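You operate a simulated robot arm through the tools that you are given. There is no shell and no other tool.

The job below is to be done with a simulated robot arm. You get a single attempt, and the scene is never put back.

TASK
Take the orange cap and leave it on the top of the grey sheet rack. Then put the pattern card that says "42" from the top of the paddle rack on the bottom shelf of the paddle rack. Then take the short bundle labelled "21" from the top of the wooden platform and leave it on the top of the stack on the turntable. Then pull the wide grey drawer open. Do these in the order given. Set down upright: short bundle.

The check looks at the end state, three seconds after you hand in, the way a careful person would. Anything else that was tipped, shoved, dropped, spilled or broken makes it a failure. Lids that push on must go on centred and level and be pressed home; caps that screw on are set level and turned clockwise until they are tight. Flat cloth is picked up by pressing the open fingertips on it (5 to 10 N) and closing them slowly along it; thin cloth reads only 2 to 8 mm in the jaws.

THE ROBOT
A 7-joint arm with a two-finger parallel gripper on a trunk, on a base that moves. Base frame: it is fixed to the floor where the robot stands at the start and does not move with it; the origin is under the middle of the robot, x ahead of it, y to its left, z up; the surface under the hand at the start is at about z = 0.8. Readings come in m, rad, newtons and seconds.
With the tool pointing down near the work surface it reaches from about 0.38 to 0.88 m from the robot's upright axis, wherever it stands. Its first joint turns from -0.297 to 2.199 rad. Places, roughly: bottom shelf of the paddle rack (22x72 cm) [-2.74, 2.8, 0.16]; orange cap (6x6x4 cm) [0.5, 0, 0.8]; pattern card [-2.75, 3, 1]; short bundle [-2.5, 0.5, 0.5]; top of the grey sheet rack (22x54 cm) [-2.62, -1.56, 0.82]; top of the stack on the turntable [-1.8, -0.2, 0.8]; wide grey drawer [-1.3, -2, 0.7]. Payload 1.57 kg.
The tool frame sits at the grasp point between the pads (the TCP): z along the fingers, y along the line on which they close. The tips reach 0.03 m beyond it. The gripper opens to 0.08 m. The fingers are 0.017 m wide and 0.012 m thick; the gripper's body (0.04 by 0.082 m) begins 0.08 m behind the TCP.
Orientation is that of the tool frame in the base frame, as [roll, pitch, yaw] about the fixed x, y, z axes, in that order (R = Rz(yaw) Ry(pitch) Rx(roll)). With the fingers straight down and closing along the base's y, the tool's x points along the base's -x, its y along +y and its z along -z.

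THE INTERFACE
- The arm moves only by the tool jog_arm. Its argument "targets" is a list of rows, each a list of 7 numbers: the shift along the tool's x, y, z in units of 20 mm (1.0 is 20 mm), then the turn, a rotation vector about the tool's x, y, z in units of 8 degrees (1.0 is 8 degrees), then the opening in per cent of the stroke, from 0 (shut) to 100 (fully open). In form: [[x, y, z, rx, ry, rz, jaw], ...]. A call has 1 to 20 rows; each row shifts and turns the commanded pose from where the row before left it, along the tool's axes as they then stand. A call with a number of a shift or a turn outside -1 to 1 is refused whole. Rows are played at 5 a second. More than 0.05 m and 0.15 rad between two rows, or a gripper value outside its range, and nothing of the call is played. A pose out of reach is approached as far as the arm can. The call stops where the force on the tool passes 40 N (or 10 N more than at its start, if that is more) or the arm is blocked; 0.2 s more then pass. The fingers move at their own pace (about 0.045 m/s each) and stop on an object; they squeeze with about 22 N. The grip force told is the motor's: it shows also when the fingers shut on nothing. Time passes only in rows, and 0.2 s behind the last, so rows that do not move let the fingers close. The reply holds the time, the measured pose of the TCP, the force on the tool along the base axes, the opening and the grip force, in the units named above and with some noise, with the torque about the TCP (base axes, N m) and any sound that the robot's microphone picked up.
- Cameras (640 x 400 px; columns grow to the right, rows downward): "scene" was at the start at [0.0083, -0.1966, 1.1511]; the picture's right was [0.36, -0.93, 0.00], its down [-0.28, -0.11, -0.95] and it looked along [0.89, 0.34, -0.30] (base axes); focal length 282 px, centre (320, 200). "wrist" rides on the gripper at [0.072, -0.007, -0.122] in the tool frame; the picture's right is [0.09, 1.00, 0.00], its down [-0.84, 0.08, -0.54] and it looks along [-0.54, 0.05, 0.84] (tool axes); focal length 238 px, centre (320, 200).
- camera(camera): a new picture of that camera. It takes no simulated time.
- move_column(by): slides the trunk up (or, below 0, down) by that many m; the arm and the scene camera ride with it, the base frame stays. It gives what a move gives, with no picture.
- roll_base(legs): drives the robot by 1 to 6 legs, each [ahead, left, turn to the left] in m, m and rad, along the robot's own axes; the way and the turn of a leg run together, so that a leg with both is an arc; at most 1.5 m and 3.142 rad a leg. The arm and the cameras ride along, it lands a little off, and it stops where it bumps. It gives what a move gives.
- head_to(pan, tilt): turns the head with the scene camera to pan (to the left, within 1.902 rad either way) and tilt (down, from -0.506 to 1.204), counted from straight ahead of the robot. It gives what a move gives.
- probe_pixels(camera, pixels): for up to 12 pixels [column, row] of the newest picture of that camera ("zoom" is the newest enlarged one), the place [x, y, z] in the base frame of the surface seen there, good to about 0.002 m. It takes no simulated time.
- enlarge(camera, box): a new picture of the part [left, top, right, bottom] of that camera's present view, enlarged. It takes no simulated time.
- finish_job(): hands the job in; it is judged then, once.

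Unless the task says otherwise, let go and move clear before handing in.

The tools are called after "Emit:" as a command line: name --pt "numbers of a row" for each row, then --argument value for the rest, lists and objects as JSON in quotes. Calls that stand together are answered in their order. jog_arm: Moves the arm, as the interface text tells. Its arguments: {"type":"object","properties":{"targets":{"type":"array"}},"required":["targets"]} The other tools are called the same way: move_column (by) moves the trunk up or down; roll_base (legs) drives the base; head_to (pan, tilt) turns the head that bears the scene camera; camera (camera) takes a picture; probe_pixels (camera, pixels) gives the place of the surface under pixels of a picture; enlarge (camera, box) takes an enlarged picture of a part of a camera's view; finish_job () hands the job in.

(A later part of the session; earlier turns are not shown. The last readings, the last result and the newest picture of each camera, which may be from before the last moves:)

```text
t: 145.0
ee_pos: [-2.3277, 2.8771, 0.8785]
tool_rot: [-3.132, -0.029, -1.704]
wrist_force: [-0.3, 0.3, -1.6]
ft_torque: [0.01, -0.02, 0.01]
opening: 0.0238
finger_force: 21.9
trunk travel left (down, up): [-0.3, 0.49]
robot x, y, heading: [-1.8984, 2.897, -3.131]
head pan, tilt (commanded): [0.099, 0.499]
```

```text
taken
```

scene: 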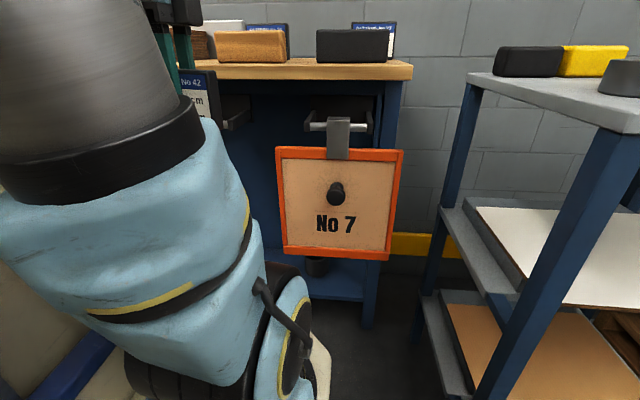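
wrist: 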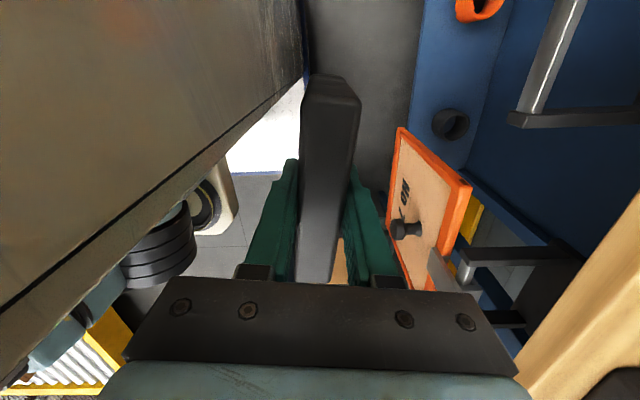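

The wrist view now looks into the rack: the bottom shelf at (450,60), the black coil at (450,123), an orange coil at (480,8) and the middle bracket at (560,80). I'll probe these.

Emit:
probe_pixels --camera "wrist" --pixels '[[440, 60], [420, 100], [485, 90], [450, 110], [475, 8], [545, 60], [530, 118], [600, 115], [575, 10], [150, 150], [395, 150], [455, 200]]'

Emit:
probe_pixels --camera "wrist" --pixels '[[415, 60], [425, 20], [470, 60], [500, 50], [270, 60], [290, 20], [410, 240], [480, 255], [560, 180], [630, 250], [330, 30], [405, 40]]'

```text
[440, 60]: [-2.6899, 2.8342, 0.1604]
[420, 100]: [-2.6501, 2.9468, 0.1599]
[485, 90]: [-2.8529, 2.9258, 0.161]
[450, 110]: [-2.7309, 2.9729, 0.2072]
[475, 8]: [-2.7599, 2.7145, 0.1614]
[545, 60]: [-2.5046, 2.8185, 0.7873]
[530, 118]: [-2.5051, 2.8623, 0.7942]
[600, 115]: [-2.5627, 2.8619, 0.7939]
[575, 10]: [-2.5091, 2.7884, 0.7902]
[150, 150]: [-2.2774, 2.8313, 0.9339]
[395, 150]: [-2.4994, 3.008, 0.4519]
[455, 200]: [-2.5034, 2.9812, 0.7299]
```

```text
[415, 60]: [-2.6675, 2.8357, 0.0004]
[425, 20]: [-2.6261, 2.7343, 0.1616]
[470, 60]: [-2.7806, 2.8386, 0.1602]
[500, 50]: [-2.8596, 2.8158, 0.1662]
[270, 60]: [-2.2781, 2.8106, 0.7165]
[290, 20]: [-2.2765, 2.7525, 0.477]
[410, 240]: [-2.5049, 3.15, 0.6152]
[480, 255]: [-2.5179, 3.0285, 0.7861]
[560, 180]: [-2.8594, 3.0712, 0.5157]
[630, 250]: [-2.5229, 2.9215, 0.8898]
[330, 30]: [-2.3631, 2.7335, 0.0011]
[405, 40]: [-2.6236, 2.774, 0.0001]
```

The grey plane at x ≈ -2.28 is my own front cabinet, so I must keep the hand ahead of it. The shelf is at z 0.160 with its front edge at x ≈ -2.62, the black coil at (-2.73, 2.973) and the bracket at z 0.79; a free spot is around (-2.67, 2.87). I'll lower the trunk fully.

Emit:
move_column --by -0.3

Emit:
jog_arm --pt "0 0.5 0 0 0 0 0" --pt "0 0.5 0 0 0 0 0" --pt "0 0.5 0 0 0 -0.3 0" --pt "0 0.5 0 0 0 -0.3 0" --pt "0 0.5 0 0 0 -0.35 0" --pt "0 0 0 0 0 0 0"

Emit:
camera --camera "wrist"

```text
t: 148.0
ee_pos: [-2.3294, 2.8776, 0.5789]
tool_rot: [-3.132, -0.03, -1.719]
wrist_force: [0.0, 0.3, -1.2]
ft_torque: [0.02, 0.01, -0.01]
opening: 0.0238
finger_force: 21.6
trunk travel left (down, up): [0.0, 0.79]
robot x, y, heading: [-1.901, 2.8988, -3.132]
head pan, tilt (commanded): [0.099, 0.499]
```

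```text
t: 149.4
ee_pos: [-2.3776, 2.8768, 0.5778]
tool_rot: [-3.137, -0.024, -1.571]
wrist_force: [-0.1, -0.3, -1.2]
ft_torque: [0.03, 0.01, 0.03]
opening: 0.0237
finger_force: 21.6
trunk travel left (down, up): [0.0, 0.79]
robot x, y, heading: [-1.901, 2.8948, -3.13]
head pan, tilt (commanded): [0.099, 0.499]
```

```text
taken
```

wrist: 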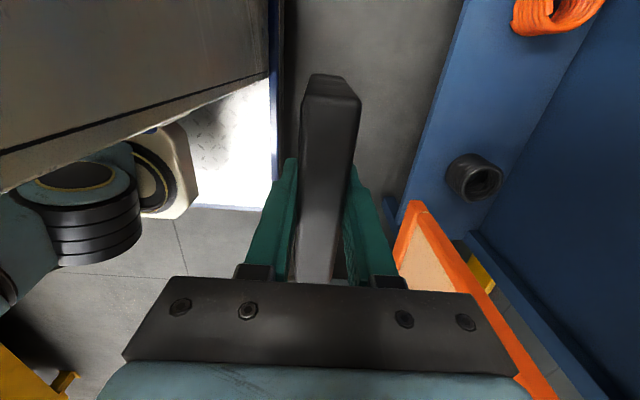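

Clear on all sides; the paddle's edge at (430,270) stays to the right. I'll level the tool and lower the card in front of the rack to z ≈ 0.27.

Emit:
jog_arm --pt "0.02 0.13 0.96 0 -0.17 0 0" --pt "0.02 0.13 0.96 0 0 0 0" --pt "0.02 0.13 0.96 0 0 0 0" --pt "0.02 0.13 0.96 0 0 0 0" --pt "0.02 0.13 0.96 0 0 0 0" --pt "0.02 0.13 0.96 0 0 0 0" --pt "0.02 0.13 0.96 0 0 0 0" --pt "0.02 0.13 0.96 0 0 0 0" --pt "0.02 0.13 0.96 0 0 0 0" --pt "0.02 0.13 0.96 0 0 0 0" --pt "0 0 0 0 0 0 0"

Emit:
camera --camera "wrist"

Emit:
head_to --pan 0.15 --tilt 0.5

Emit:
camera --camera "scene"

```text
t: 151.8
ee_pos: [-2.4012, 2.8727, 0.3845]
tool_rot: [-3.136, -0.002, -1.572]
wrist_force: [-0.3, 0.1, -1.2]
ft_torque: [-0.03, 0.01, -0.03]
opening: 0.0238
finger_force: 22.1
trunk travel left (down, up): [0.0, 0.79]
robot x, y, heading: [-1.9021, 2.8985, -3.134]
head pan, tilt (commanded): [0.099, 0.499]
```

```text
taken
```

wrist: 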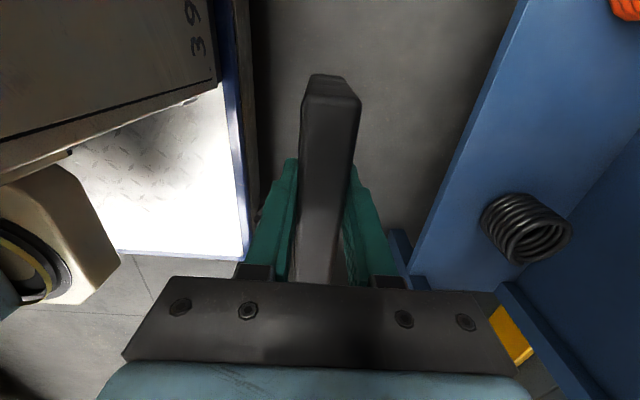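

```text
t: 152.4
ee_pos: [-2.4021, 2.8727, 0.3849]
tool_rot: [-3.136, -0.001, -1.575]
wrist_force: [-0.2, 0.1, -1.5]
ft_torque: [0.0, 0.04, -0.02]
opening: 0.0239
finger_force: 22.0
trunk travel left (down, up): [0.0, 0.79]
robot x, y, heading: [-1.9002, 2.8986, -3.14]
head pan, tilt (commanded): [0.15, 0.499]
```

```text
taken
```

scene: 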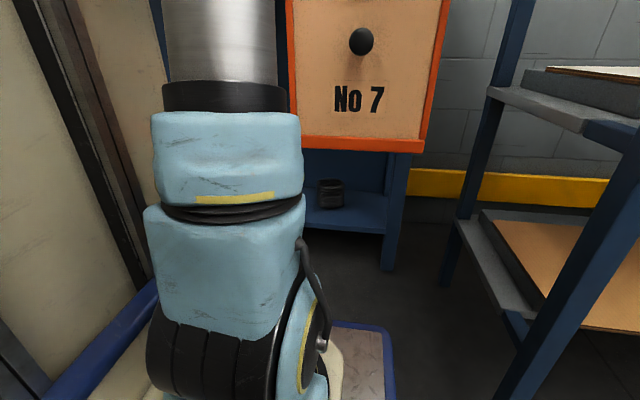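

I need to know how high my elbow and forearm run before pushing in under the rack top, so I'll tilt the head up to see the arm.

Emit:
head_to --pan 0.2 --tilt -0.3

Emit:
camera --camera "scene"

Emit:
probe_pixels --camera "scene" --pixels '[[200, 100], [200, 200], [200, 300], [150, 150], [260, 150], [260, 250], [300, 200], [230, 50], [180, 380], [230, 350]]'

```text
t: 153.5
ee_pos: [-2.4007, 2.8733, 0.3853]
tool_rot: [-3.134, -0.003, -1.573]
wrist_force: [-0.9, -0.6, -1.4]
ft_torque: [0.0, -0.02, 0.02]
opening: 0.0238
finger_force: 22.0
trunk travel left (down, up): [0.0, 0.79]
robot x, y, heading: [-1.894, 2.8971, -3.138]
head pan, tilt (commanded): [0.201, -0.3]
```

```text
taken
```

scene: 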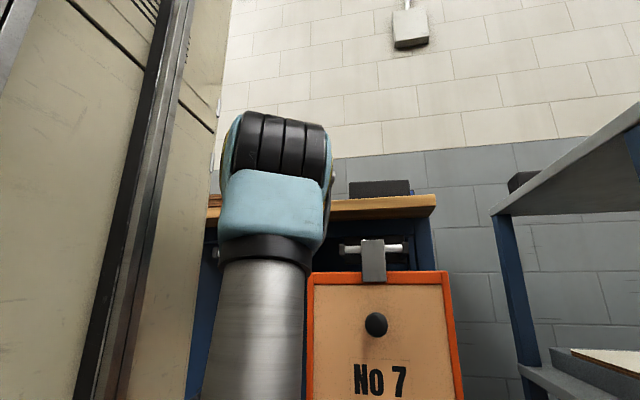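

```text
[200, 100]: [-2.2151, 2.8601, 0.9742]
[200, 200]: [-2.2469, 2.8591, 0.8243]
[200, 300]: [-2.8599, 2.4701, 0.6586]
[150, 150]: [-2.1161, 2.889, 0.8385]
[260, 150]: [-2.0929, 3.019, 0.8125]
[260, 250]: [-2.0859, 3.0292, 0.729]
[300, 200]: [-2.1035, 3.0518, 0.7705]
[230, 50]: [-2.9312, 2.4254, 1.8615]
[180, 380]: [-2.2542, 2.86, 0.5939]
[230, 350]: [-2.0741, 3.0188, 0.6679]
```

The elbow is at about (-2.15, 3.0, 0.81), so the forearm would pass near paddle No 7. Shifting the base 0.07 m to its left will bring the arm's line into the open middle bay.

Emit:
roll_base --legs '[[0, 0.07, 0]]'

Emit:
camera --camera "wrist"

Emit:
camera --camera "scene"

```text
t: 154.6
ee_pos: [-2.4015, 2.8028, 0.3851]
tool_rot: [-3.133, -0.004, -1.572]
wrist_force: [-0.7, 0.8, -0.7]
ft_torque: [0.01, 0.01, -0.01]
opening: 0.0239
finger_force: 22.0
trunk travel left (down, up): [0.0, 0.79]
robot x, y, heading: [-1.8977, 2.8273, -3.126]
head pan, tilt (commanded): [0.201, -0.3]
```

```text
taken
```

wrist: 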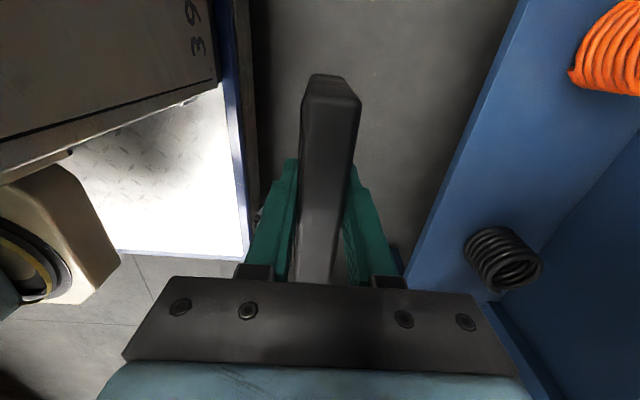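

```text
taken
```

scene: 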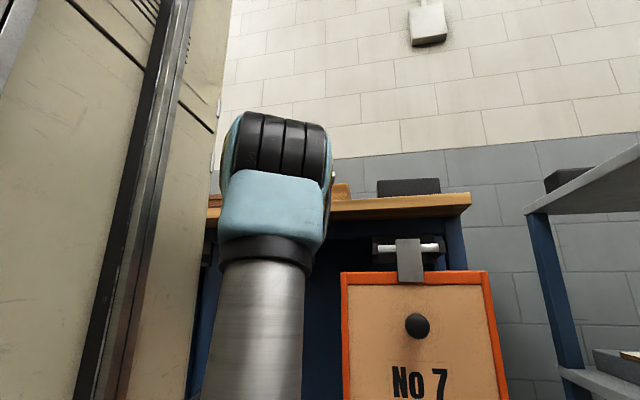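

Emit:
probe_pixels --camera "wrist" --pixels '[[510, 60], [450, 160], [430, 220], [580, 75], [620, 50], [600, 90], [500, 240], [470, 240], [560, 180], [545, 100], [600, 160], [480, 130]]'

Emit:
enlarge --camera "wrist" --box '[400, 0, 640, 300]'

```text
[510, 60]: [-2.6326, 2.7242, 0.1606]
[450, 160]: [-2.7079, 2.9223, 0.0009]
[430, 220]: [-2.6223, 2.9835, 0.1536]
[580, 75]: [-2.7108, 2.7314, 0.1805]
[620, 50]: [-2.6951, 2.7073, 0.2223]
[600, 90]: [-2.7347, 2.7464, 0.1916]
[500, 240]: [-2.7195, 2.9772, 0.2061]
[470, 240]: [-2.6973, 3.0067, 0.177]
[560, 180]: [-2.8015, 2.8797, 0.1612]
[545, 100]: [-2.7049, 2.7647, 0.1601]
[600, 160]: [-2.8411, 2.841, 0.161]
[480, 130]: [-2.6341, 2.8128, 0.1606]
```

```text
1.33 times, centred on (520, 150) of wrist
```

zoom: 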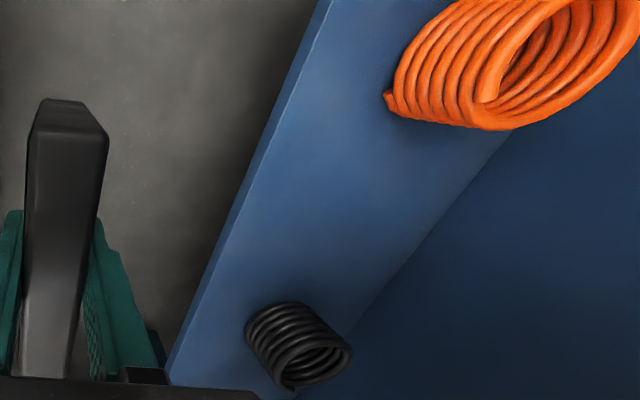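

The free part of the shelf runs from y 2.75 (orange coil) to 2.945 (black coil), so the card goes at (-2.69, 2.845). I'll align in y and lower to z ≈ 0.25 in front of the shelf.

Emit:
jog_arm --pt "-0.3 0 0.964 0 0 0 0" --pt "-0.3 0 0.964 0 0 0 0" --pt "-0.3 0 0.964 0 0 0 0" --pt "-0.3 0 0.964 0 0 0 0" --pt "-0.3 0 0.964 0 0 0 0" --pt "-0.3 0 0.964 0 0 0 0" --pt "-0.3 0 0.964 0 0 0 0" --pt "0 0 0 0 0 0 0"

Emit:
camera --camera "wrist"

Emit:
camera --camera "scene"

```text
t: 156.3
ee_pos: [-2.4, 2.8438, 0.2498]
tool_rot: [-3.135, -0.001, -1.571]
wrist_force: [-0.5, 0.0, -1.2]
ft_torque: [-0.03, 0.01, -0.01]
opening: 0.0237
finger_force: 22.0
trunk travel left (down, up): [0.0, 0.79]
robot x, y, heading: [-1.899, 2.8271, -3.134]
head pan, tilt (commanded): [0.201, -0.3]
```

```text
taken
```

wrist: 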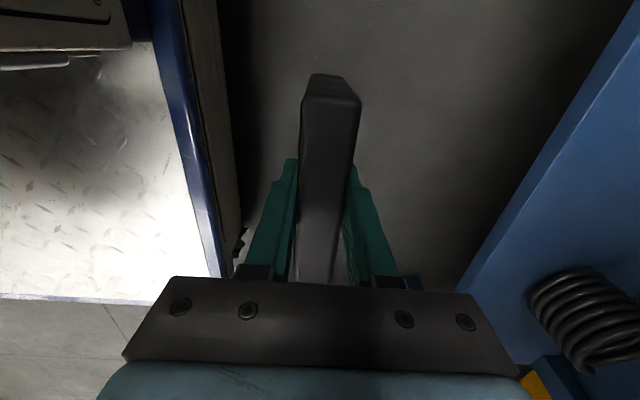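

```text
taken
```

scene: 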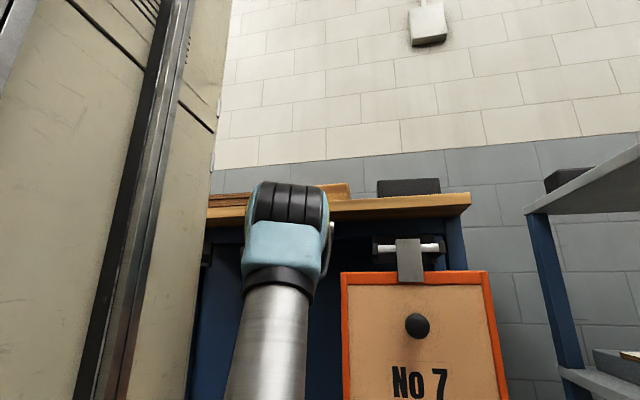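

The elbow drops as the arm reaches forward. I'll move in halfway and check forces and views.

Emit:
jog_arm --pt "0 0.9 0 0 0 0 0" --pt "0 0.9 0 0 0 0 0" --pt "0 0.9 0 0 0 0 0" --pt "0 0.9 0 0 0 0 0" --pt "0 0.9 0 0 0 0 0" --pt "0 0.9 0 0 0 0 0" --pt "0 0.9 0 0 0 0 0" --pt "0 0 0 0 0 0 0"

Emit:
camera --camera "wrist"

Emit:
camera --camera "scene"

```text
t: 158.2
ee_pos: [-2.5269, 2.8437, 0.2493]
tool_rot: [-3.135, -0.002, -1.574]
wrist_force: [0.0, 0.3, -1.7]
ft_torque: [0.01, 0.0, 0.03]
opening: 0.0238
finger_force: 22.6
trunk travel left (down, up): [0.0, 0.79]
robot x, y, heading: [-1.901, 2.8303, -3.131]
head pan, tilt (commanded): [0.201, -0.3]
```

```text
taken
```

wrist: 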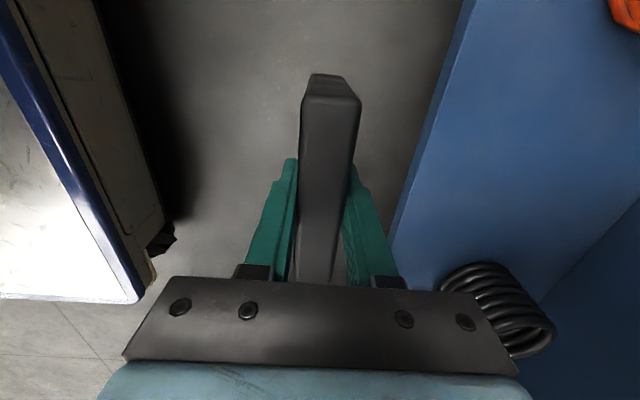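

```text
taken
```

scene: 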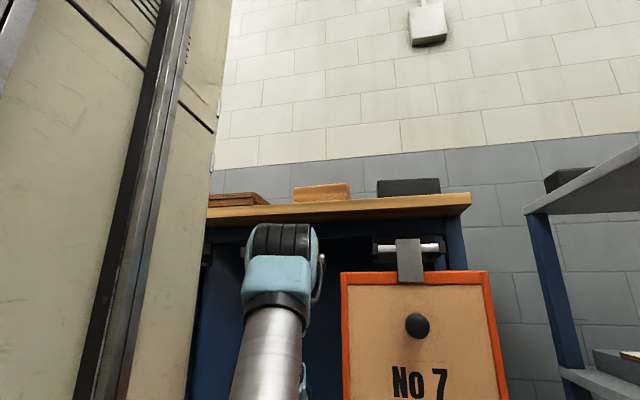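

No contact so far. I'll probe the elbow and the part of the arm near the rack front before going on.

Emit:
probe_pixels --camera "scene" --pixels '[[280, 235], [280, 270], [305, 245], [320, 265], [270, 330], [305, 380], [245, 205], [340, 245], [380, 248]]'

Emit:
head_to --pan 0.1 --tilt 0.1

Emit:
camera --camera "scene"

```text
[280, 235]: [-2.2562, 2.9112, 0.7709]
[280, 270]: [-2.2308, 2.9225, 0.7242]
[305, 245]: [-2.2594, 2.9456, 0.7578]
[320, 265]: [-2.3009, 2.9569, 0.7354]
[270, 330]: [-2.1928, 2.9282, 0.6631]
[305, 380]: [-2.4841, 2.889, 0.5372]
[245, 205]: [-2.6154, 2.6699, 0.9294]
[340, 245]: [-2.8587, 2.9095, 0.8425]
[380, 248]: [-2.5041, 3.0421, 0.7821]
```

```text
t: 159.0
ee_pos: [-2.5265, 2.8443, 0.2491]
tool_rot: [-3.135, -0.004, -1.573]
wrist_force: [-0.4, -0.4, -1.8]
ft_torque: [0.03, 0.0, 0.01]
opening: 0.0239
finger_force: 22.0
trunk travel left (down, up): [0.0, 0.79]
robot x, y, heading: [-1.8957, 2.8306, -3.134]
head pan, tilt (commanded): [0.099, 0.099]
```

```text
taken
```

scene: 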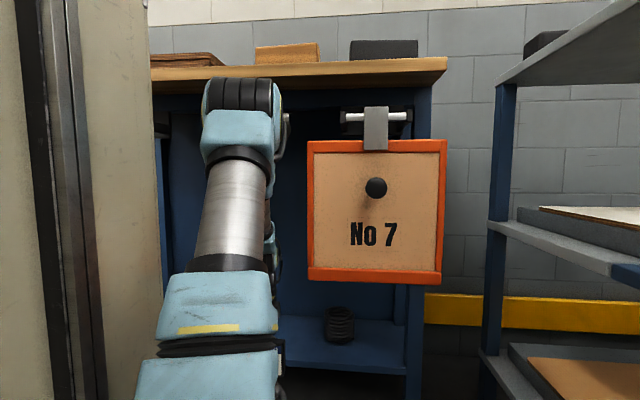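

The elbow is at z ≈ 0.77 and dropping, with about 5 cm to paddle No 7 and more to the bracket. I'll go in the remaining 16 cm.

Emit:
jog_arm --pt "0 0.9 0 0 0 0 0" --pt "0 0.9 0 0 0 0 0" --pt "0 0.9 0 0 0 0 0" --pt "0 0.9 0 0 0 0 0" --pt "0 0.9 0 0 0 0 0" --pt "0 0 0 0 0 0 0"

Emit:
camera --camera "scene"

Emit:
camera --camera "wrist"

```text
t: 160.4
ee_pos: [-2.6166, 2.8438, 0.2502]
tool_rot: [-3.135, -0.002, -1.573]
wrist_force: [0.5, 0.1, -1.3]
ft_torque: [0.01, -0.01, 0.02]
opening: 0.0237
finger_force: 22.1
trunk travel left (down, up): [0.0, 0.79]
robot x, y, heading: [-1.899, 2.8247, -3.132]
head pan, tilt (commanded): [0.099, 0.099]
```

```text
taken
```

scene: 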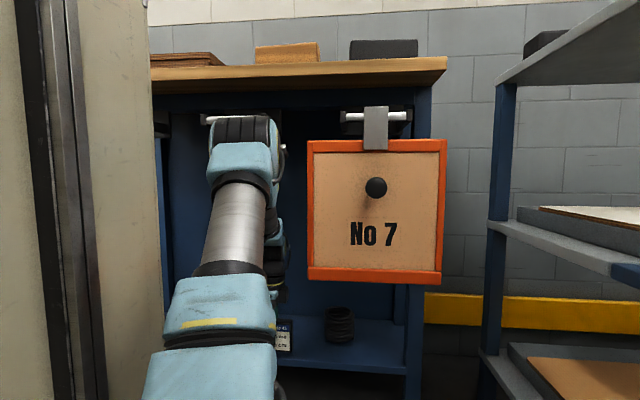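

```text
taken
```

wrist: 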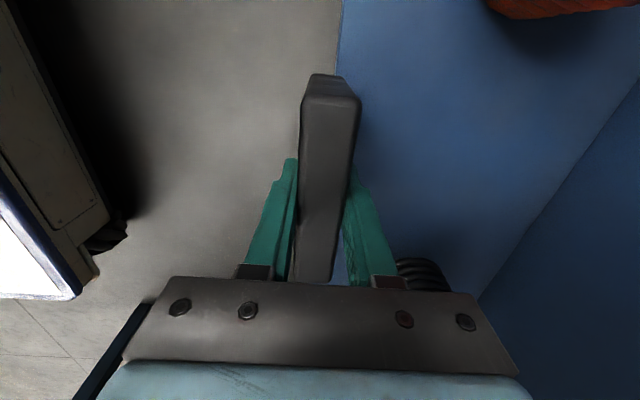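

The elbow at (240,125) now appears close to the middle bracket's bar at (208,118). I'll probe both for depth.

Emit:
probe_pixels --camera "scene" --pixels '[[240, 118], [265, 120], [225, 125], [207, 119], [277, 150], [283, 240], [275, 270], [283, 335], [245, 150], [285, 145], [282, 130]]'

Emit:
enlarge --camera "scene" --box '[180, 90, 320, 370]'

```text
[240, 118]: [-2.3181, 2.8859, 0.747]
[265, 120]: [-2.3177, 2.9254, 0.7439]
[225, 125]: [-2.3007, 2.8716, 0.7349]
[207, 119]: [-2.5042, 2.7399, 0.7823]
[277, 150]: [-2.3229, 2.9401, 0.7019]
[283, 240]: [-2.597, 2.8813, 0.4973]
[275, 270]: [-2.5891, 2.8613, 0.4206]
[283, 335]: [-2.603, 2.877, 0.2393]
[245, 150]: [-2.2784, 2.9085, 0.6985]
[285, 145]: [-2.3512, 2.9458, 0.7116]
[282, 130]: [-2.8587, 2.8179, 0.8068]
```

```text
1.43 times, centred on (250, 230) of scene
```

zoom: 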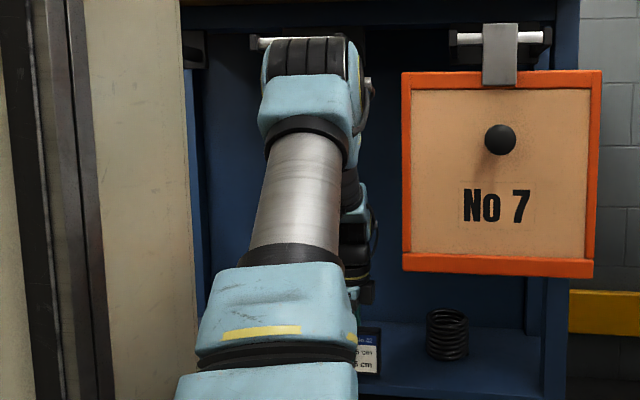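

The elbow top is at z 0.747, about 3 cm under the bracket and still lower as it advances. I'll go the last 7 cm in, then check.

Emit:
jog_arm --pt "0 0.9 0 0 0 0 0" --pt "0 0.9 0 0 0 0 0" --pt "0 0.9 0 0 0 0 0" --pt "0 0.9 0 0 0 0 0" --pt "0 0 0 0 0 0 0"

Emit:
camera --camera "wrist"

Emit:
camera --camera "scene"

```text
t: 161.6
ee_pos: [-2.6893, 2.8442, 0.2482]
tool_rot: [-3.137, -0.002, -1.572]
wrist_force: [0.2, 0.1, -0.7]
ft_torque: [-0.01, -0.03, 0.0]
opening: 0.0237
finger_force: 22.2
trunk travel left (down, up): [0.0, 0.79]
robot x, y, heading: [-1.8972, 2.8272, -3.138]
head pan, tilt (commanded): [0.099, 0.099]
```

```text
taken
```

wrist: 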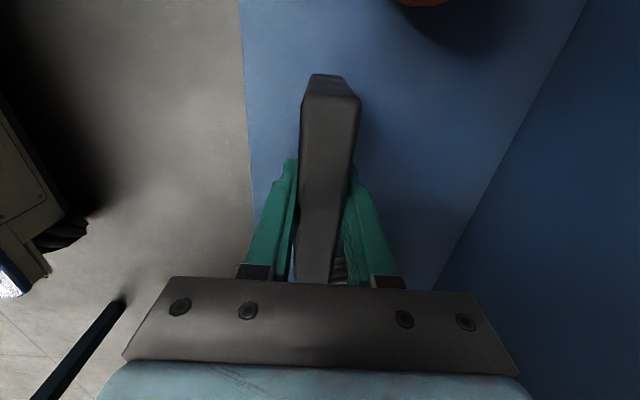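

```text
taken
```

scene: 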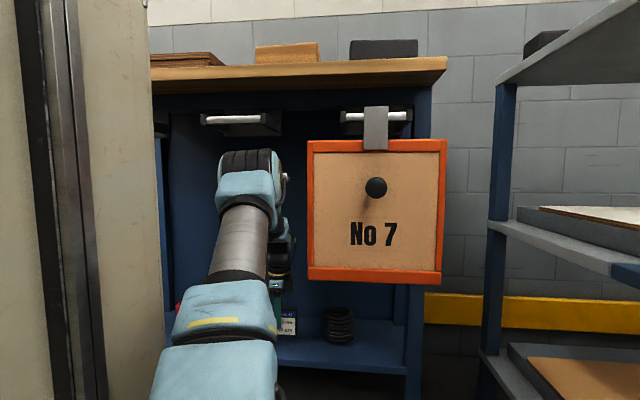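

The card is now over the shelf, clear of both coils, with the elbow well under the bracket. I'll lower it in small steps until it touches.

Emit:
jog_arm --pt "0 0 0.4 0 0 0 0" --pt "0 0 0.4 0 0 0 0" --pt "0 0 0.3 0 0 0 0" --pt "0 0 0 0 0 0 0"

Emit:
jog_arm --pt "0 0 0.15 0 0 0 0" --pt "0 0 0.1 0 0 0 0" --pt "0 0 0 0 0 0 0"

```text
t: 162.6
ee_pos: [-2.6876, 2.845, 0.2268]
tool_rot: [-3.134, 0.0, -1.572]
wrist_force: [0.5, -0.3, -1.3]
ft_torque: [-0.01, 0.0, 0.02]
opening: 0.0236
finger_force: 22.1
trunk travel left (down, up): [0.0, 0.79]
robot x, y, heading: [-1.8989, 2.8297, -3.131]
head pan, tilt (commanded): [0.099, 0.099]
```

```text
t: 163.4
ee_pos: [-2.6882, 2.8428, 0.2216]
tool_rot: [-3.135, -0.001, -1.573]
wrist_force: [0.0, -0.5, -1.1]
ft_torque: [0.01, 0.03, -0.02]
opening: 0.0238
finger_force: 21.9
trunk travel left (down, up): [0.0, 0.79]
robot x, y, heading: [-1.9003, 2.8258, -3.135]
head pan, tilt (commanded): [0.099, 0.099]
```

Still no contact at z 0.2216. I'll continue in 1–2 mm steps.

Emit:
jog_arm --pt "0 0 0.1 0 0 0 0" --pt "0 0 0 0 0 0 0"

Emit:
jog_arm --pt "0 0 0.06 0 0 0 0" --pt "0 0 0 0 0 0 0"

Emit:
jog_arm --pt "0 0 0.05 0 0 0 0" --pt "0 0 0 0 0 0 0"

```text
t: 164.0
ee_pos: [-2.6892, 2.8448, 0.2192]
tool_rot: [-3.134, -0.003, -1.573]
wrist_force: [0.7, 0.2, -1.0]
ft_torque: [-0.03, 0.01, -0.02]
opening: 0.0236
finger_force: 22.4
trunk travel left (down, up): [0.0, 0.79]
robot x, y, heading: [-1.8984, 2.8284, -3.134]
head pan, tilt (commanded): [0.099, 0.099]
```

```text
t: 164.6
ee_pos: [-2.6876, 2.8457, 0.2177]
tool_rot: [-3.134, -0.001, -1.572]
wrist_force: [0.6, 0.4, -1.0]
ft_torque: [-0.01, -0.02, -0.02]
opening: 0.0238
finger_force: 21.7
trunk travel left (down, up): [0.0, 0.79]
robot x, y, heading: [-1.8994, 2.8272, -3.131]
head pan, tilt (commanded): [0.099, 0.099]
```

```text
t: 165.2
ee_pos: [-2.6895, 2.8443, 0.2181]
tool_rot: [-3.136, -0.003, -1.572]
wrist_force: [2.7, -0.4, 4.8]
ft_torque: [0.34, -0.06, -0.08]
opening: 0.0239
finger_force: 21.8
trunk travel left (down, up): [0.0, 0.79]
robot x, y, heading: [-1.9011, 2.832, -3.137]
head pan, tilt (commanded): [0.099, 0.099]
```

Contact at about 6 N, so the card is standing on the shelf. I'll open the fingers gradually, part-way only, and then rise straight up.

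Emit:
jog_arm --pt "0 0 0.02 0 0 0 0" --pt "0 0 0 0 0 0 35" --pt "0 0 0 0 0 0 45" --pt "0 0 0 0 0 0 55" --pt "0 0 0 0 0 0 60" --pt "0 0 0 0 0 0 60" --pt "0 0 0 0 0 0 60"

Emit:
camera --camera "wrist"

```text
t: 166.8
ee_pos: [-2.6881, 2.8437, 0.2172]
tool_rot: [-3.136, 0.0, -1.571]
wrist_force: [0.3, 0.1, -0.6]
ft_torque: [0.01, -0.05, 0.01]
opening: 0.0477
finger_force: 0.1
trunk travel left (down, up): [0.0, 0.79]
robot x, y, heading: [-1.9031, 2.8271, -3.134]
head pan, tilt (commanded): [0.099, 0.099]
```

```text
taken
```

wrist: 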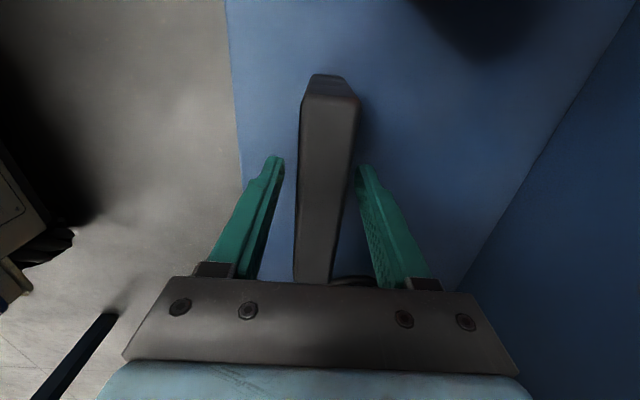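

The card stands free between the open fingers. I'll rise just enough for the tips to clear its top (z 0.246) without lifting the forearm into the bracket.

Emit:
jog_arm --pt "0 0 -0.4 0 0 0 60" --pt "0 0 -0.6 0 0 0 60" --pt "0 0 -0.6 0 0 0 60" --pt "0 0 -0.6 0 0 0 60" --pt "0 0 -0.6 0 0 0 60" --pt "0 0 -0.6 0 0 0 60" --pt "0 0 0 0 0 0 60"

Emit:
camera --camera "wrist"

Emit:
camera --camera "scene"

```text
t: 168.4
ee_pos: [-2.6875, 2.8447, 0.2847]
tool_rot: [-3.135, -0.001, -1.574]
wrist_force: [0.3, 0.1, -0.1]
ft_torque: [0.01, 0.0, -0.01]
opening: 0.0482
finger_force: 0.1
trunk travel left (down, up): [0.0, 0.79]
robot x, y, heading: [-1.899, 2.8287, -3.136]
head pan, tilt (commanded): [0.099, 0.099]
```

```text
taken
```

wrist: 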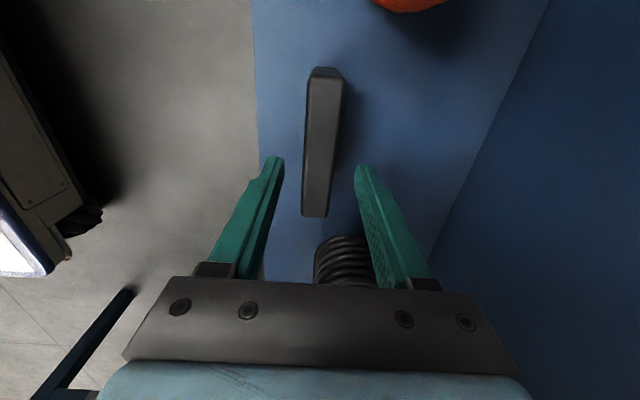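

```text
taken
```

scene: 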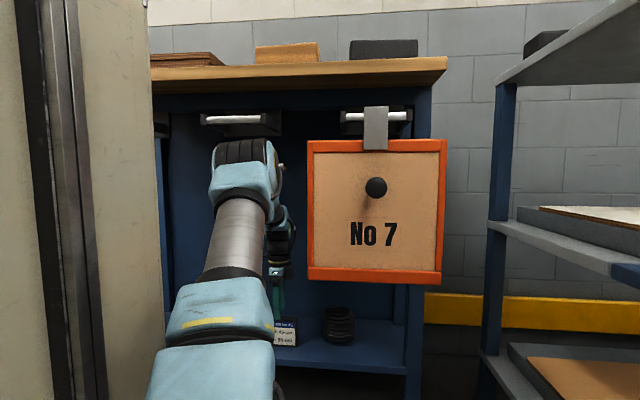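

The card stands upright on the shelf, visible at (325,140) in the wrist view and (285,335) in the scene. I'll probe its top to make sure that the tips clear it.

Emit:
probe_pixels --camera "wrist" --pixels '[[325, 90], [315, 150], [330, 150], [315, 205], [312, 120], [338, 100], [275, 170], [362, 175]]'

Emit:
enlarge --camera "scene" --box '[240, 250, 360, 380]'

```text
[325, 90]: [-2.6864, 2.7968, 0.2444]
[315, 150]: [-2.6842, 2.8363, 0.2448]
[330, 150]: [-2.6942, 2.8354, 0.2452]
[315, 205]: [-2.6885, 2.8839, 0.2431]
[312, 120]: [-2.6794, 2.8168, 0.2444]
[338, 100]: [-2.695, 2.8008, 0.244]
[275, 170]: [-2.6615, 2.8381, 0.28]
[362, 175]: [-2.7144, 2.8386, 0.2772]
```

```text
3.08 times, centred on (300, 315) of scene
```

zoom: 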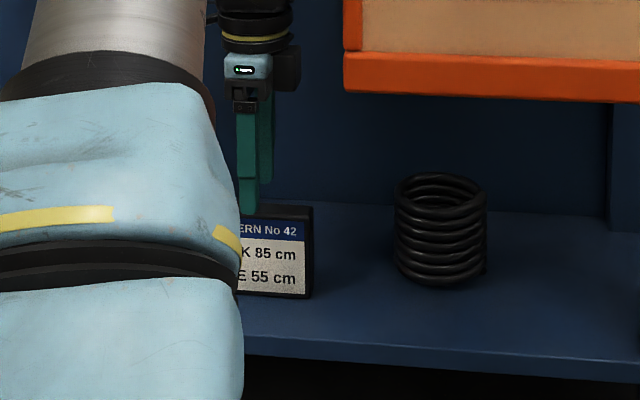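

The card's top is level at z 0.2445 and the tips are about 1 cm above it. I'll draw the hand straight back out of the rack.

Emit:
jog_arm --pt "0 -0.8 -0.08 0 0 0 60" --pt "0 -0.9 -0.05 0 0 0 60" --pt "0 -0.9 -0.05 0 0 0 60" --pt "0 -0.9 -0.05 0 0 0 60" --pt "0 -0.9 -0.05 0 0 0 60" --pt "0 -0.9 -0.05 0 0 0 60" --pt "0 -0.9 -0.05 0 0 0 60" --pt "0 -0.9 -0.05 0 0 0 60" --pt "0 -0.9 0 0 0 0 60" --pt "0 -0.9 0 0 0 0 60" --pt "0 -0.9 0 0 0 0 60" --pt "0 -0.9 0 0 0 0 60" --pt "0 -0.9 0 0 0 0 60" --pt "0 0 0 0 0 0 60"

Emit:
camera --camera "wrist"

Emit:
camera --camera "scene"

```text
t: 171.4
ee_pos: [-2.4556, 2.8434, 0.2949]
tool_rot: [-3.135, -0.002, -1.572]
wrist_force: [0.2, -0.8, -0.4]
ft_torque: [0.01, -0.02, -0.02]
opening: 0.0479
finger_force: 0.1
trunk travel left (down, up): [0.0, 0.79]
robot x, y, heading: [-1.9009, 2.821, -3.133]
head pan, tilt (commanded): [0.099, 0.099]
```

```text
taken
```

wrist: 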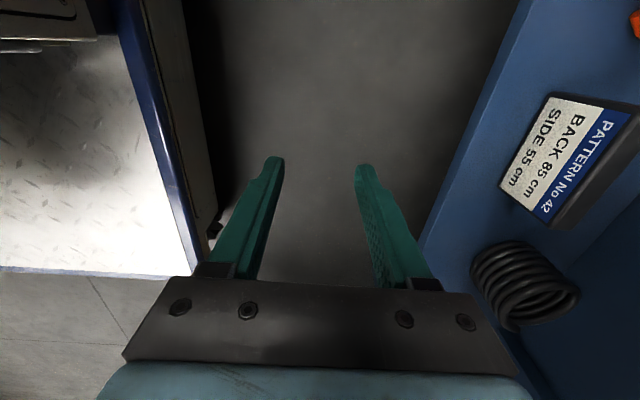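

```text
taken
```

scene: 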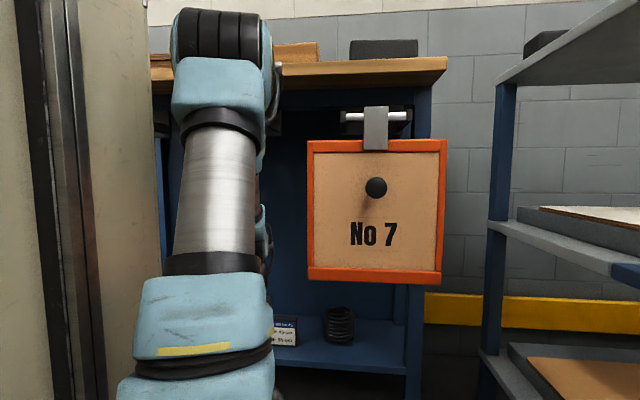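

Card 42 is standing on the bottom shelf, with both coils and paddle No 7 untouched. I'll pull the hand back a bit more, raise the arm and then the trunk, in front of the rack.

Emit:
jog_arm --pt "0 -0.8 0 0 0 0 60" --pt "0 -0.8 0 0 0 0 60" --pt "0 -0.8 0 0 0 0 60" --pt "0 0 -1 0 0 0 60" --pt "0 0 -1 0 0 0 80" --pt "0 0 -1 0 0 0 100" --pt "0 0 -1 0 0 0 100" --pt "0 0 -1 0 0 0 100" --pt "0 0 -1 0 0 0 100" --pt "0 0 -1 0 0 0 100" --pt "0 0 -1 0 0 0 100" --pt "0 0 -1 0 0 0 100" --pt "0 0 -1 0 0 0 100" --pt "0 0 0 0 0 0 100"

Emit:
camera --camera "wrist"

Emit:
camera --camera "scene"

```text
t: 174.4
ee_pos: [-2.4108, 2.8443, 0.496]
tool_rot: [-3.135, 0.0, -1.572]
wrist_force: [0.3, 0.5, -0.7]
ft_torque: [0.0, 0.0, 0.01]
opening: 0.0801
finger_force: 0.0
trunk travel left (down, up): [0.0, 0.79]
robot x, y, heading: [-1.9013, 2.8285, -3.133]
head pan, tilt (commanded): [0.099, 0.099]
```

```text
taken
```

wrist: 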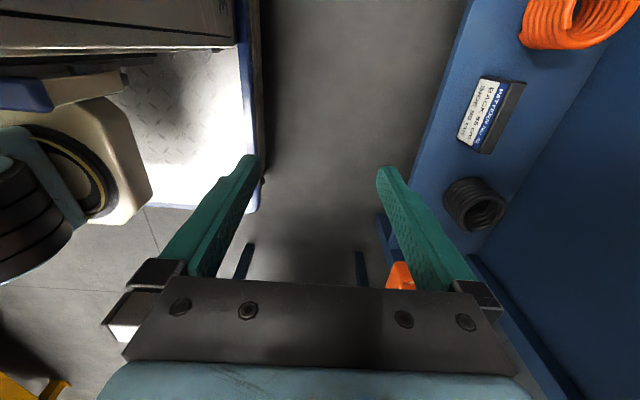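

```text
taken
```

scene: 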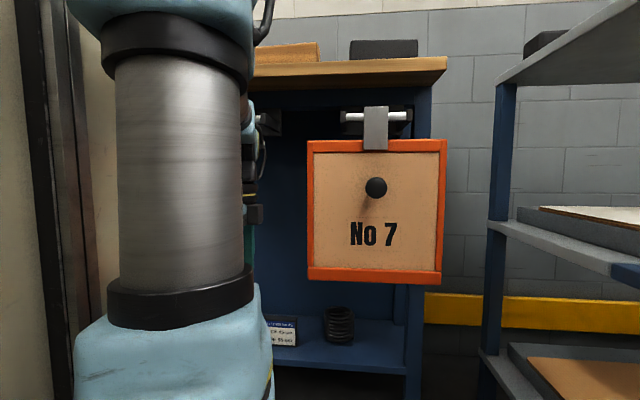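

All as it should be. I'll move the base back slightly for clearance and raise the trunk.

Emit:
roll_base --legs '[[-0.06, -0.04, 0]]'

Emit:
move_column --by 0.35

Emit:
move_column --by 0.35

Emit:
camera --camera "wrist"

Emit:
head_to --pan 0.0 --tilt 0.7

Emit:
camera --camera "scene"

```text
t: 175.4
ee_pos: [-2.352, 2.8851, 0.4955]
tool_rot: [-3.136, -0.002, -1.573]
wrist_force: [-0.3, 1.0, 0.0]
ft_torque: [-0.03, -0.04, -0.01]
opening: 0.0801
finger_force: 0.1
trunk travel left (down, up): [0.0, 0.79]
robot x, y, heading: [-1.8388, 2.8666, -3.137]
head pan, tilt (commanded): [0.099, 0.099]
```

```text
t: 178.9
ee_pos: [-2.3513, 2.8852, 0.8454]
tool_rot: [-3.135, -0.001, -1.571]
wrist_force: [-0.2, -0.2, -0.6]
ft_torque: [0.02, 0.0, 0.02]
opening: 0.08
finger_force: 0.0
trunk travel left (down, up): [-0.35, 0.44]
robot x, y, heading: [-1.8381, 2.8653, -3.137]
head pan, tilt (commanded): [0.099, 0.099]
```

```text
t: 182.3
ee_pos: [-2.3516, 2.8852, 1.1956]
tool_rot: [-3.133, -0.002, -1.573]
wrist_force: [0.9, 0.4, -0.3]
ft_torque: [-0.01, 0.0, -0.02]
opening: 0.08
finger_force: 0.1
trunk travel left (down, up): [-0.7, 0.09]
robot x, y, heading: [-1.843, 2.865, -3.132]
head pan, tilt (commanded): [0.099, 0.099]
```

```text
taken
```

wrist: 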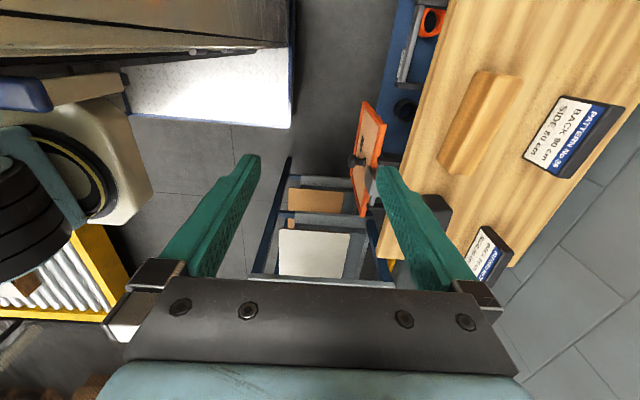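

```text
t: 183.3
ee_pos: [-2.3505, 2.8845, 1.1949]
tool_rot: [-3.136, -0.002, -1.574]
wrist_force: [-0.7, 0.5, -0.2]
ft_torque: [-0.03, 0.0, 0.03]
opening: 0.0799
finger_force: 0.1
trunk travel left (down, up): [-0.7, 0.09]
robot x, y, heading: [-1.8393, 2.8669, -3.141]
head pan, tilt (commanded): [0.0, 0.7]
```

```text
taken
```

scene: 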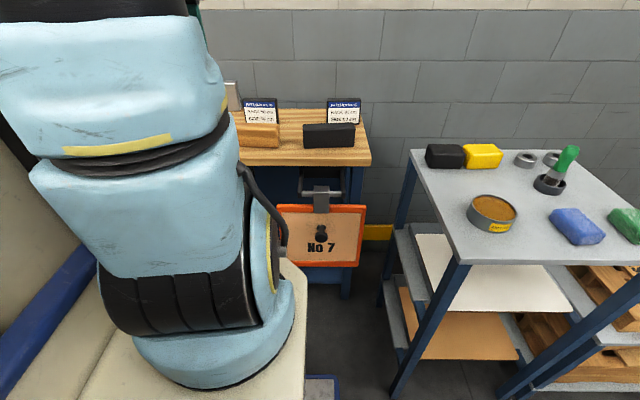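

I'll retrace the way I came in: ahead a little, turn right in parts to face +y, shifting right as before, and then back out through the gap.

Emit:
roll_base --legs '[[0.16, -0.035, 0], [0, 0, -0.6], [0, 0, -0.58]]'

Emit:
roll_base --legs '[[0, -0.085, 0], [-0.02, -0.05, -0.39]]'

Emit:
head_to --pan -0.3 --tilt 0.7

Emit:
camera --camera "scene"

```text
t: 188.0
ee_pos: [-2.1793, 3.3807, 1.1956]
tool_rot: [-3.135, -0.004, -2.751]
wrist_force: [-0.3, 0.3, -1.0]
ft_torque: [0.0, 0.0, 0.01]
opening: 0.0803
finger_force: 0.1
trunk travel left (down, up): [-0.7, 0.09]
robot x, y, heading: [-2.004, 2.9015, 1.974]
head pan, tilt (commanded): [0.0, 0.7]
```

```text
t: 190.2
ee_pos: [-1.8546, 3.4369, 1.1951]
tool_rot: [-3.136, -0.001, -3.14]
wrist_force: [0.1, -0.4, 0.2]
ft_torque: [-0.02, -0.01, 0.02]
opening: 0.0801
finger_force: 0.0
trunk travel left (down, up): [-0.7, 0.09]
robot x, y, heading: [-1.8694, 2.9225, 1.583]
head pan, tilt (commanded): [0.0, 0.7]
```

```text
t: 191.0
ee_pos: [-1.854, 3.4353, 1.1941]
tool_rot: [-3.135, -0.002, -3.14]
wrist_force: [0.4, -0.3, -0.2]
ft_torque: [0.0, 0.01, -0.01]
opening: 0.0799
finger_force: 0.0
trunk travel left (down, up): [-0.7, 0.09]
robot x, y, heading: [-1.869, 2.929, 1.586]
head pan, tilt (commanded): [-0.3, 0.7]
```

```text
taken
```

scene: 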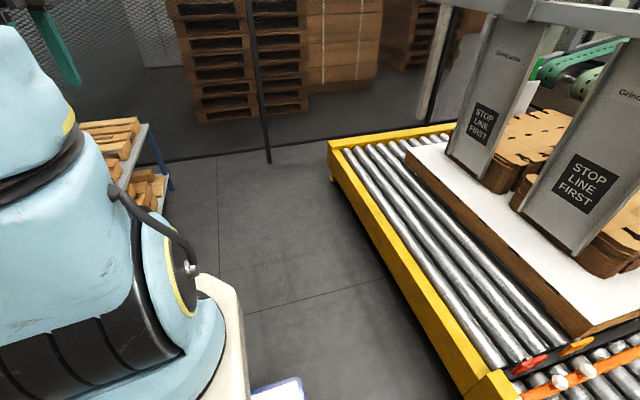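

I'm facing +y at (-1.87, 2.93), as on entry. I'll back out through the gap along the same line.

Emit:
roll_base --legs '[[-0.55, -0.02, -0.015], [-0.9, -0.03, 0]]'

Emit:
roll_base --legs '[[0, 0, 1.571]]'

Emit:
head_to --pan 0.0 --tilt 0.5

Emit:
camera --camera "scene"

Emit:
camera --camera "wrist"

```text
t: 198.6
ee_pos: [-1.7988, 1.9803, 1.195]
tool_rot: [-3.134, 0.0, 3.131]
wrist_force: [0.1, -0.3, -0.5]
ft_torque: [0.01, 0.0, 0.0]
opening: 0.08
finger_force: 0.2
trunk travel left (down, up): [-0.7, 0.09]
robot x, y, heading: [-1.8217, 1.4689, 1.571]
head pan, tilt (commanded): [-0.3, 0.7]
```

```text
t: 201.0
ee_pos: [-2.1345, 1.8875, 1.1967]
tool_rot: [-3.136, -0.002, -2.433]
wrist_force: [-0.1, -0.5, -0.2]
ft_torque: [0.04, 0.02, 0.0]
opening: 0.0798
finger_force: 0.1
trunk travel left (down, up): [-0.7, 0.09]
robot x, y, heading: [-1.8126, 1.4891, 2.294]
head pan, tilt (commanded): [-0.3, 0.7]
stopped in leg 1: the robot was blocked; the commanded pose is now the measured one
```

```text
t: 201.8
ee_pos: [-2.1337, 1.888, 1.1965]
tool_rot: [-3.136, 0.0, -2.431]
wrist_force: [-0.4, 0.2, -1.0]
ft_torque: [0.03, -0.01, -0.01]
opening: 0.0802
finger_force: 0.0
trunk travel left (down, up): [-0.7, 0.09]
robot x, y, heading: [-1.8131, 1.4889, 2.292]
head pan, tilt (commanded): [0.0, 0.499]
```

```text
taken
```

scene: 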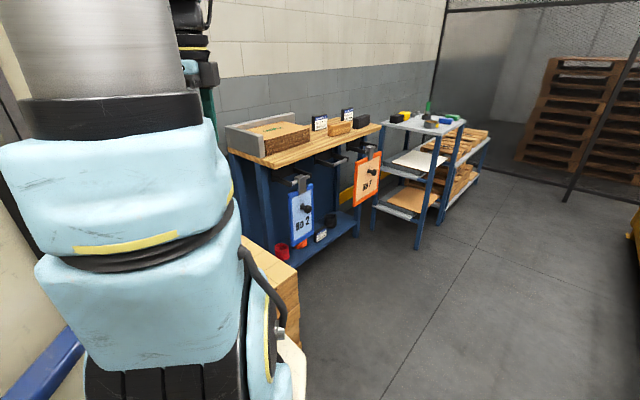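

```text
taken
```

wrist: 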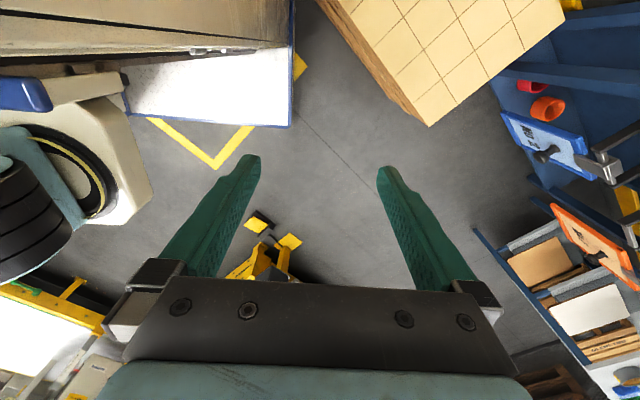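

The turn was stopped at heading 2.29: my front-left corner reached the tall pallet stack beside me (x ≈ -2.28). I'll turn back a little, move away toward +x, and check that nothing was displaced.

Emit:
roll_base --legs '[[0, 0, -0.25], [-0.1, -0.2, 0]]'

Emit:
roll_base --legs '[[0, 0, 0.6]]'

Emit:
head_to --pan -0.2 --tilt 0.6

Emit:
camera --camera "scene"

```text
t: 204.4
ee_pos: [-1.8017, 1.9556, 1.1964]
tool_rot: [-3.135, -0.002, -2.684]
wrist_force: [-0.7, -0.5, 0.1]
ft_torque: [-0.01, 0.02, -0.03]
opening: 0.0802
finger_force: 0.2
trunk travel left (down, up): [-0.7, 0.09]
robot x, y, heading: [-1.5896, 1.4905, 2.039]
head pan, tilt (commanded): [0.0, 0.499]
```

```text
t: 206.4
ee_pos: [-2.0278, 1.7555, 1.196]
tool_rot: [-3.137, -0.003, -2.085]
wrist_force: [-0.4, 0.0, -0.2]
ft_torque: [-0.01, -0.03, 0.04]
opening: 0.0801
finger_force: 0.0
trunk travel left (down, up): [-0.7, 0.09]
robot x, y, heading: [-1.5875, 1.4924, 2.638]
head pan, tilt (commanded): [0.0, 0.499]
```

```text
t: 207.1
ee_pos: [-2.0268, 1.7556, 1.1955]
tool_rot: [-3.136, -0.001, -2.085]
wrist_force: [-0.3, -0.1, -0.4]
ft_torque: [0.0, -0.01, 0.04]
opening: 0.08
finger_force: 0.0
trunk travel left (down, up): [-0.7, 0.09]
robot x, y, heading: [-1.5916, 1.4914, 2.64]
head pan, tilt (commanded): [-0.201, 0.6]
```

```text
taken
```

scene: 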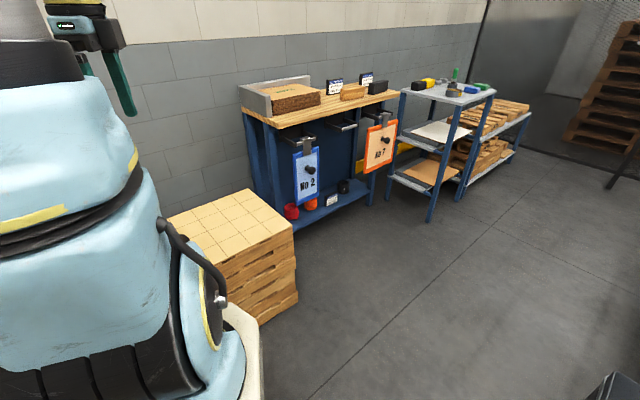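

The pallet stack still looks square and in place. I'll probe its corners against the earlier readings.

Emit:
probe_pixels --camera "scene" --pixels '[[292, 232], [248, 190], [210, 262], [262, 322], [297, 296], [240, 300], [280, 240], [255, 310]]'

Emit:
enlarge --camera "scene" --box '[160, 170, 320, 340]'

```text
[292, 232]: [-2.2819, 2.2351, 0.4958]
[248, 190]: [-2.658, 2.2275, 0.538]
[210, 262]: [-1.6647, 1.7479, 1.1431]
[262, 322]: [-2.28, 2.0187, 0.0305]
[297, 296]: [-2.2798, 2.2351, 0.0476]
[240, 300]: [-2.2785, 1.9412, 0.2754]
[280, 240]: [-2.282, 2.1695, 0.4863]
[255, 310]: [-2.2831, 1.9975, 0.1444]
```

```text
2.35 times, centred on (240, 255) of scene
```

zoom: 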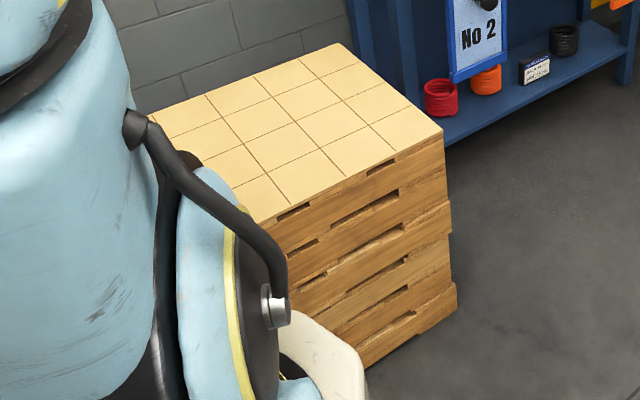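

The stack's front face still reads x = -2.28 along its whole length, the same as before, so it hasn't moved. Now I'll turn left to look at the wooden platform with the bundles.

Emit:
roll_base --legs '[[0.0, 0, 0.95]]'

Emit:
head_to --pan -0.1 --tilt 0.55

Emit:
camera --camera "scene"

Emit:
camera --camera "wrist"

```text
t: 210.0
ee_pos: [-2.0578, 1.2802, 1.1948]
tool_rot: [-3.136, -0.001, -1.12]
wrist_force: [-0.2, -0.5, 0.7]
ft_torque: [-0.01, -0.02, -0.01]
opening: 0.0799
finger_force: 0.0
trunk travel left (down, up): [-0.7, 0.09]
robot x, y, heading: [-1.5876, 1.4902, -2.683]
head pan, tilt (commanded): [-0.201, 0.6]
```

```text
t: 210.7
ee_pos: [-2.0569, 1.2806, 1.1949]
tool_rot: [-3.135, -0.003, -1.117]
wrist_force: [0.1, 0.1, -0.5]
ft_torque: [-0.06, -0.02, -0.01]
opening: 0.0801
finger_force: 0.0
trunk travel left (down, up): [-0.7, 0.09]
robot x, y, heading: [-1.5889, 1.4872, -2.678]
head pan, tilt (commanded): [-0.099, 0.55]
```

```text
taken
```

scene: 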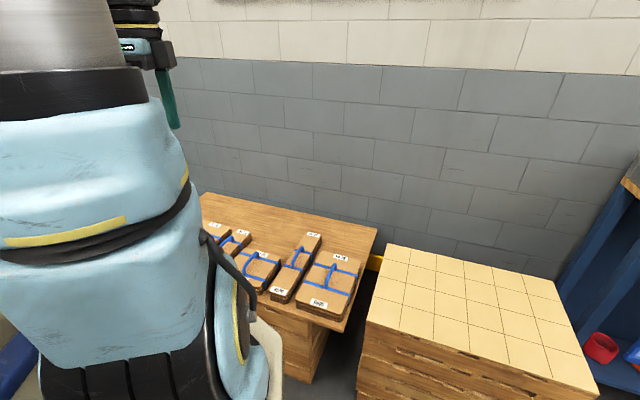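

```text
taken
```

wrist: 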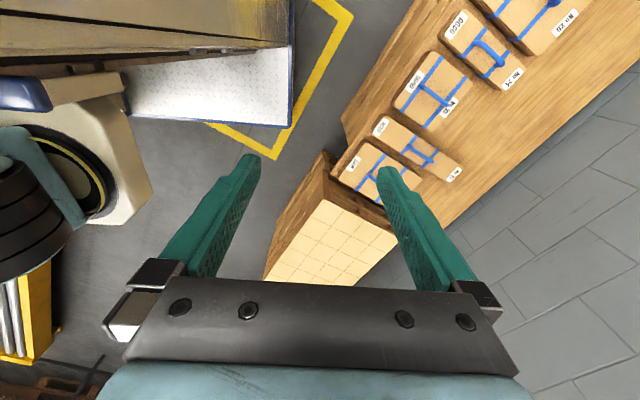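

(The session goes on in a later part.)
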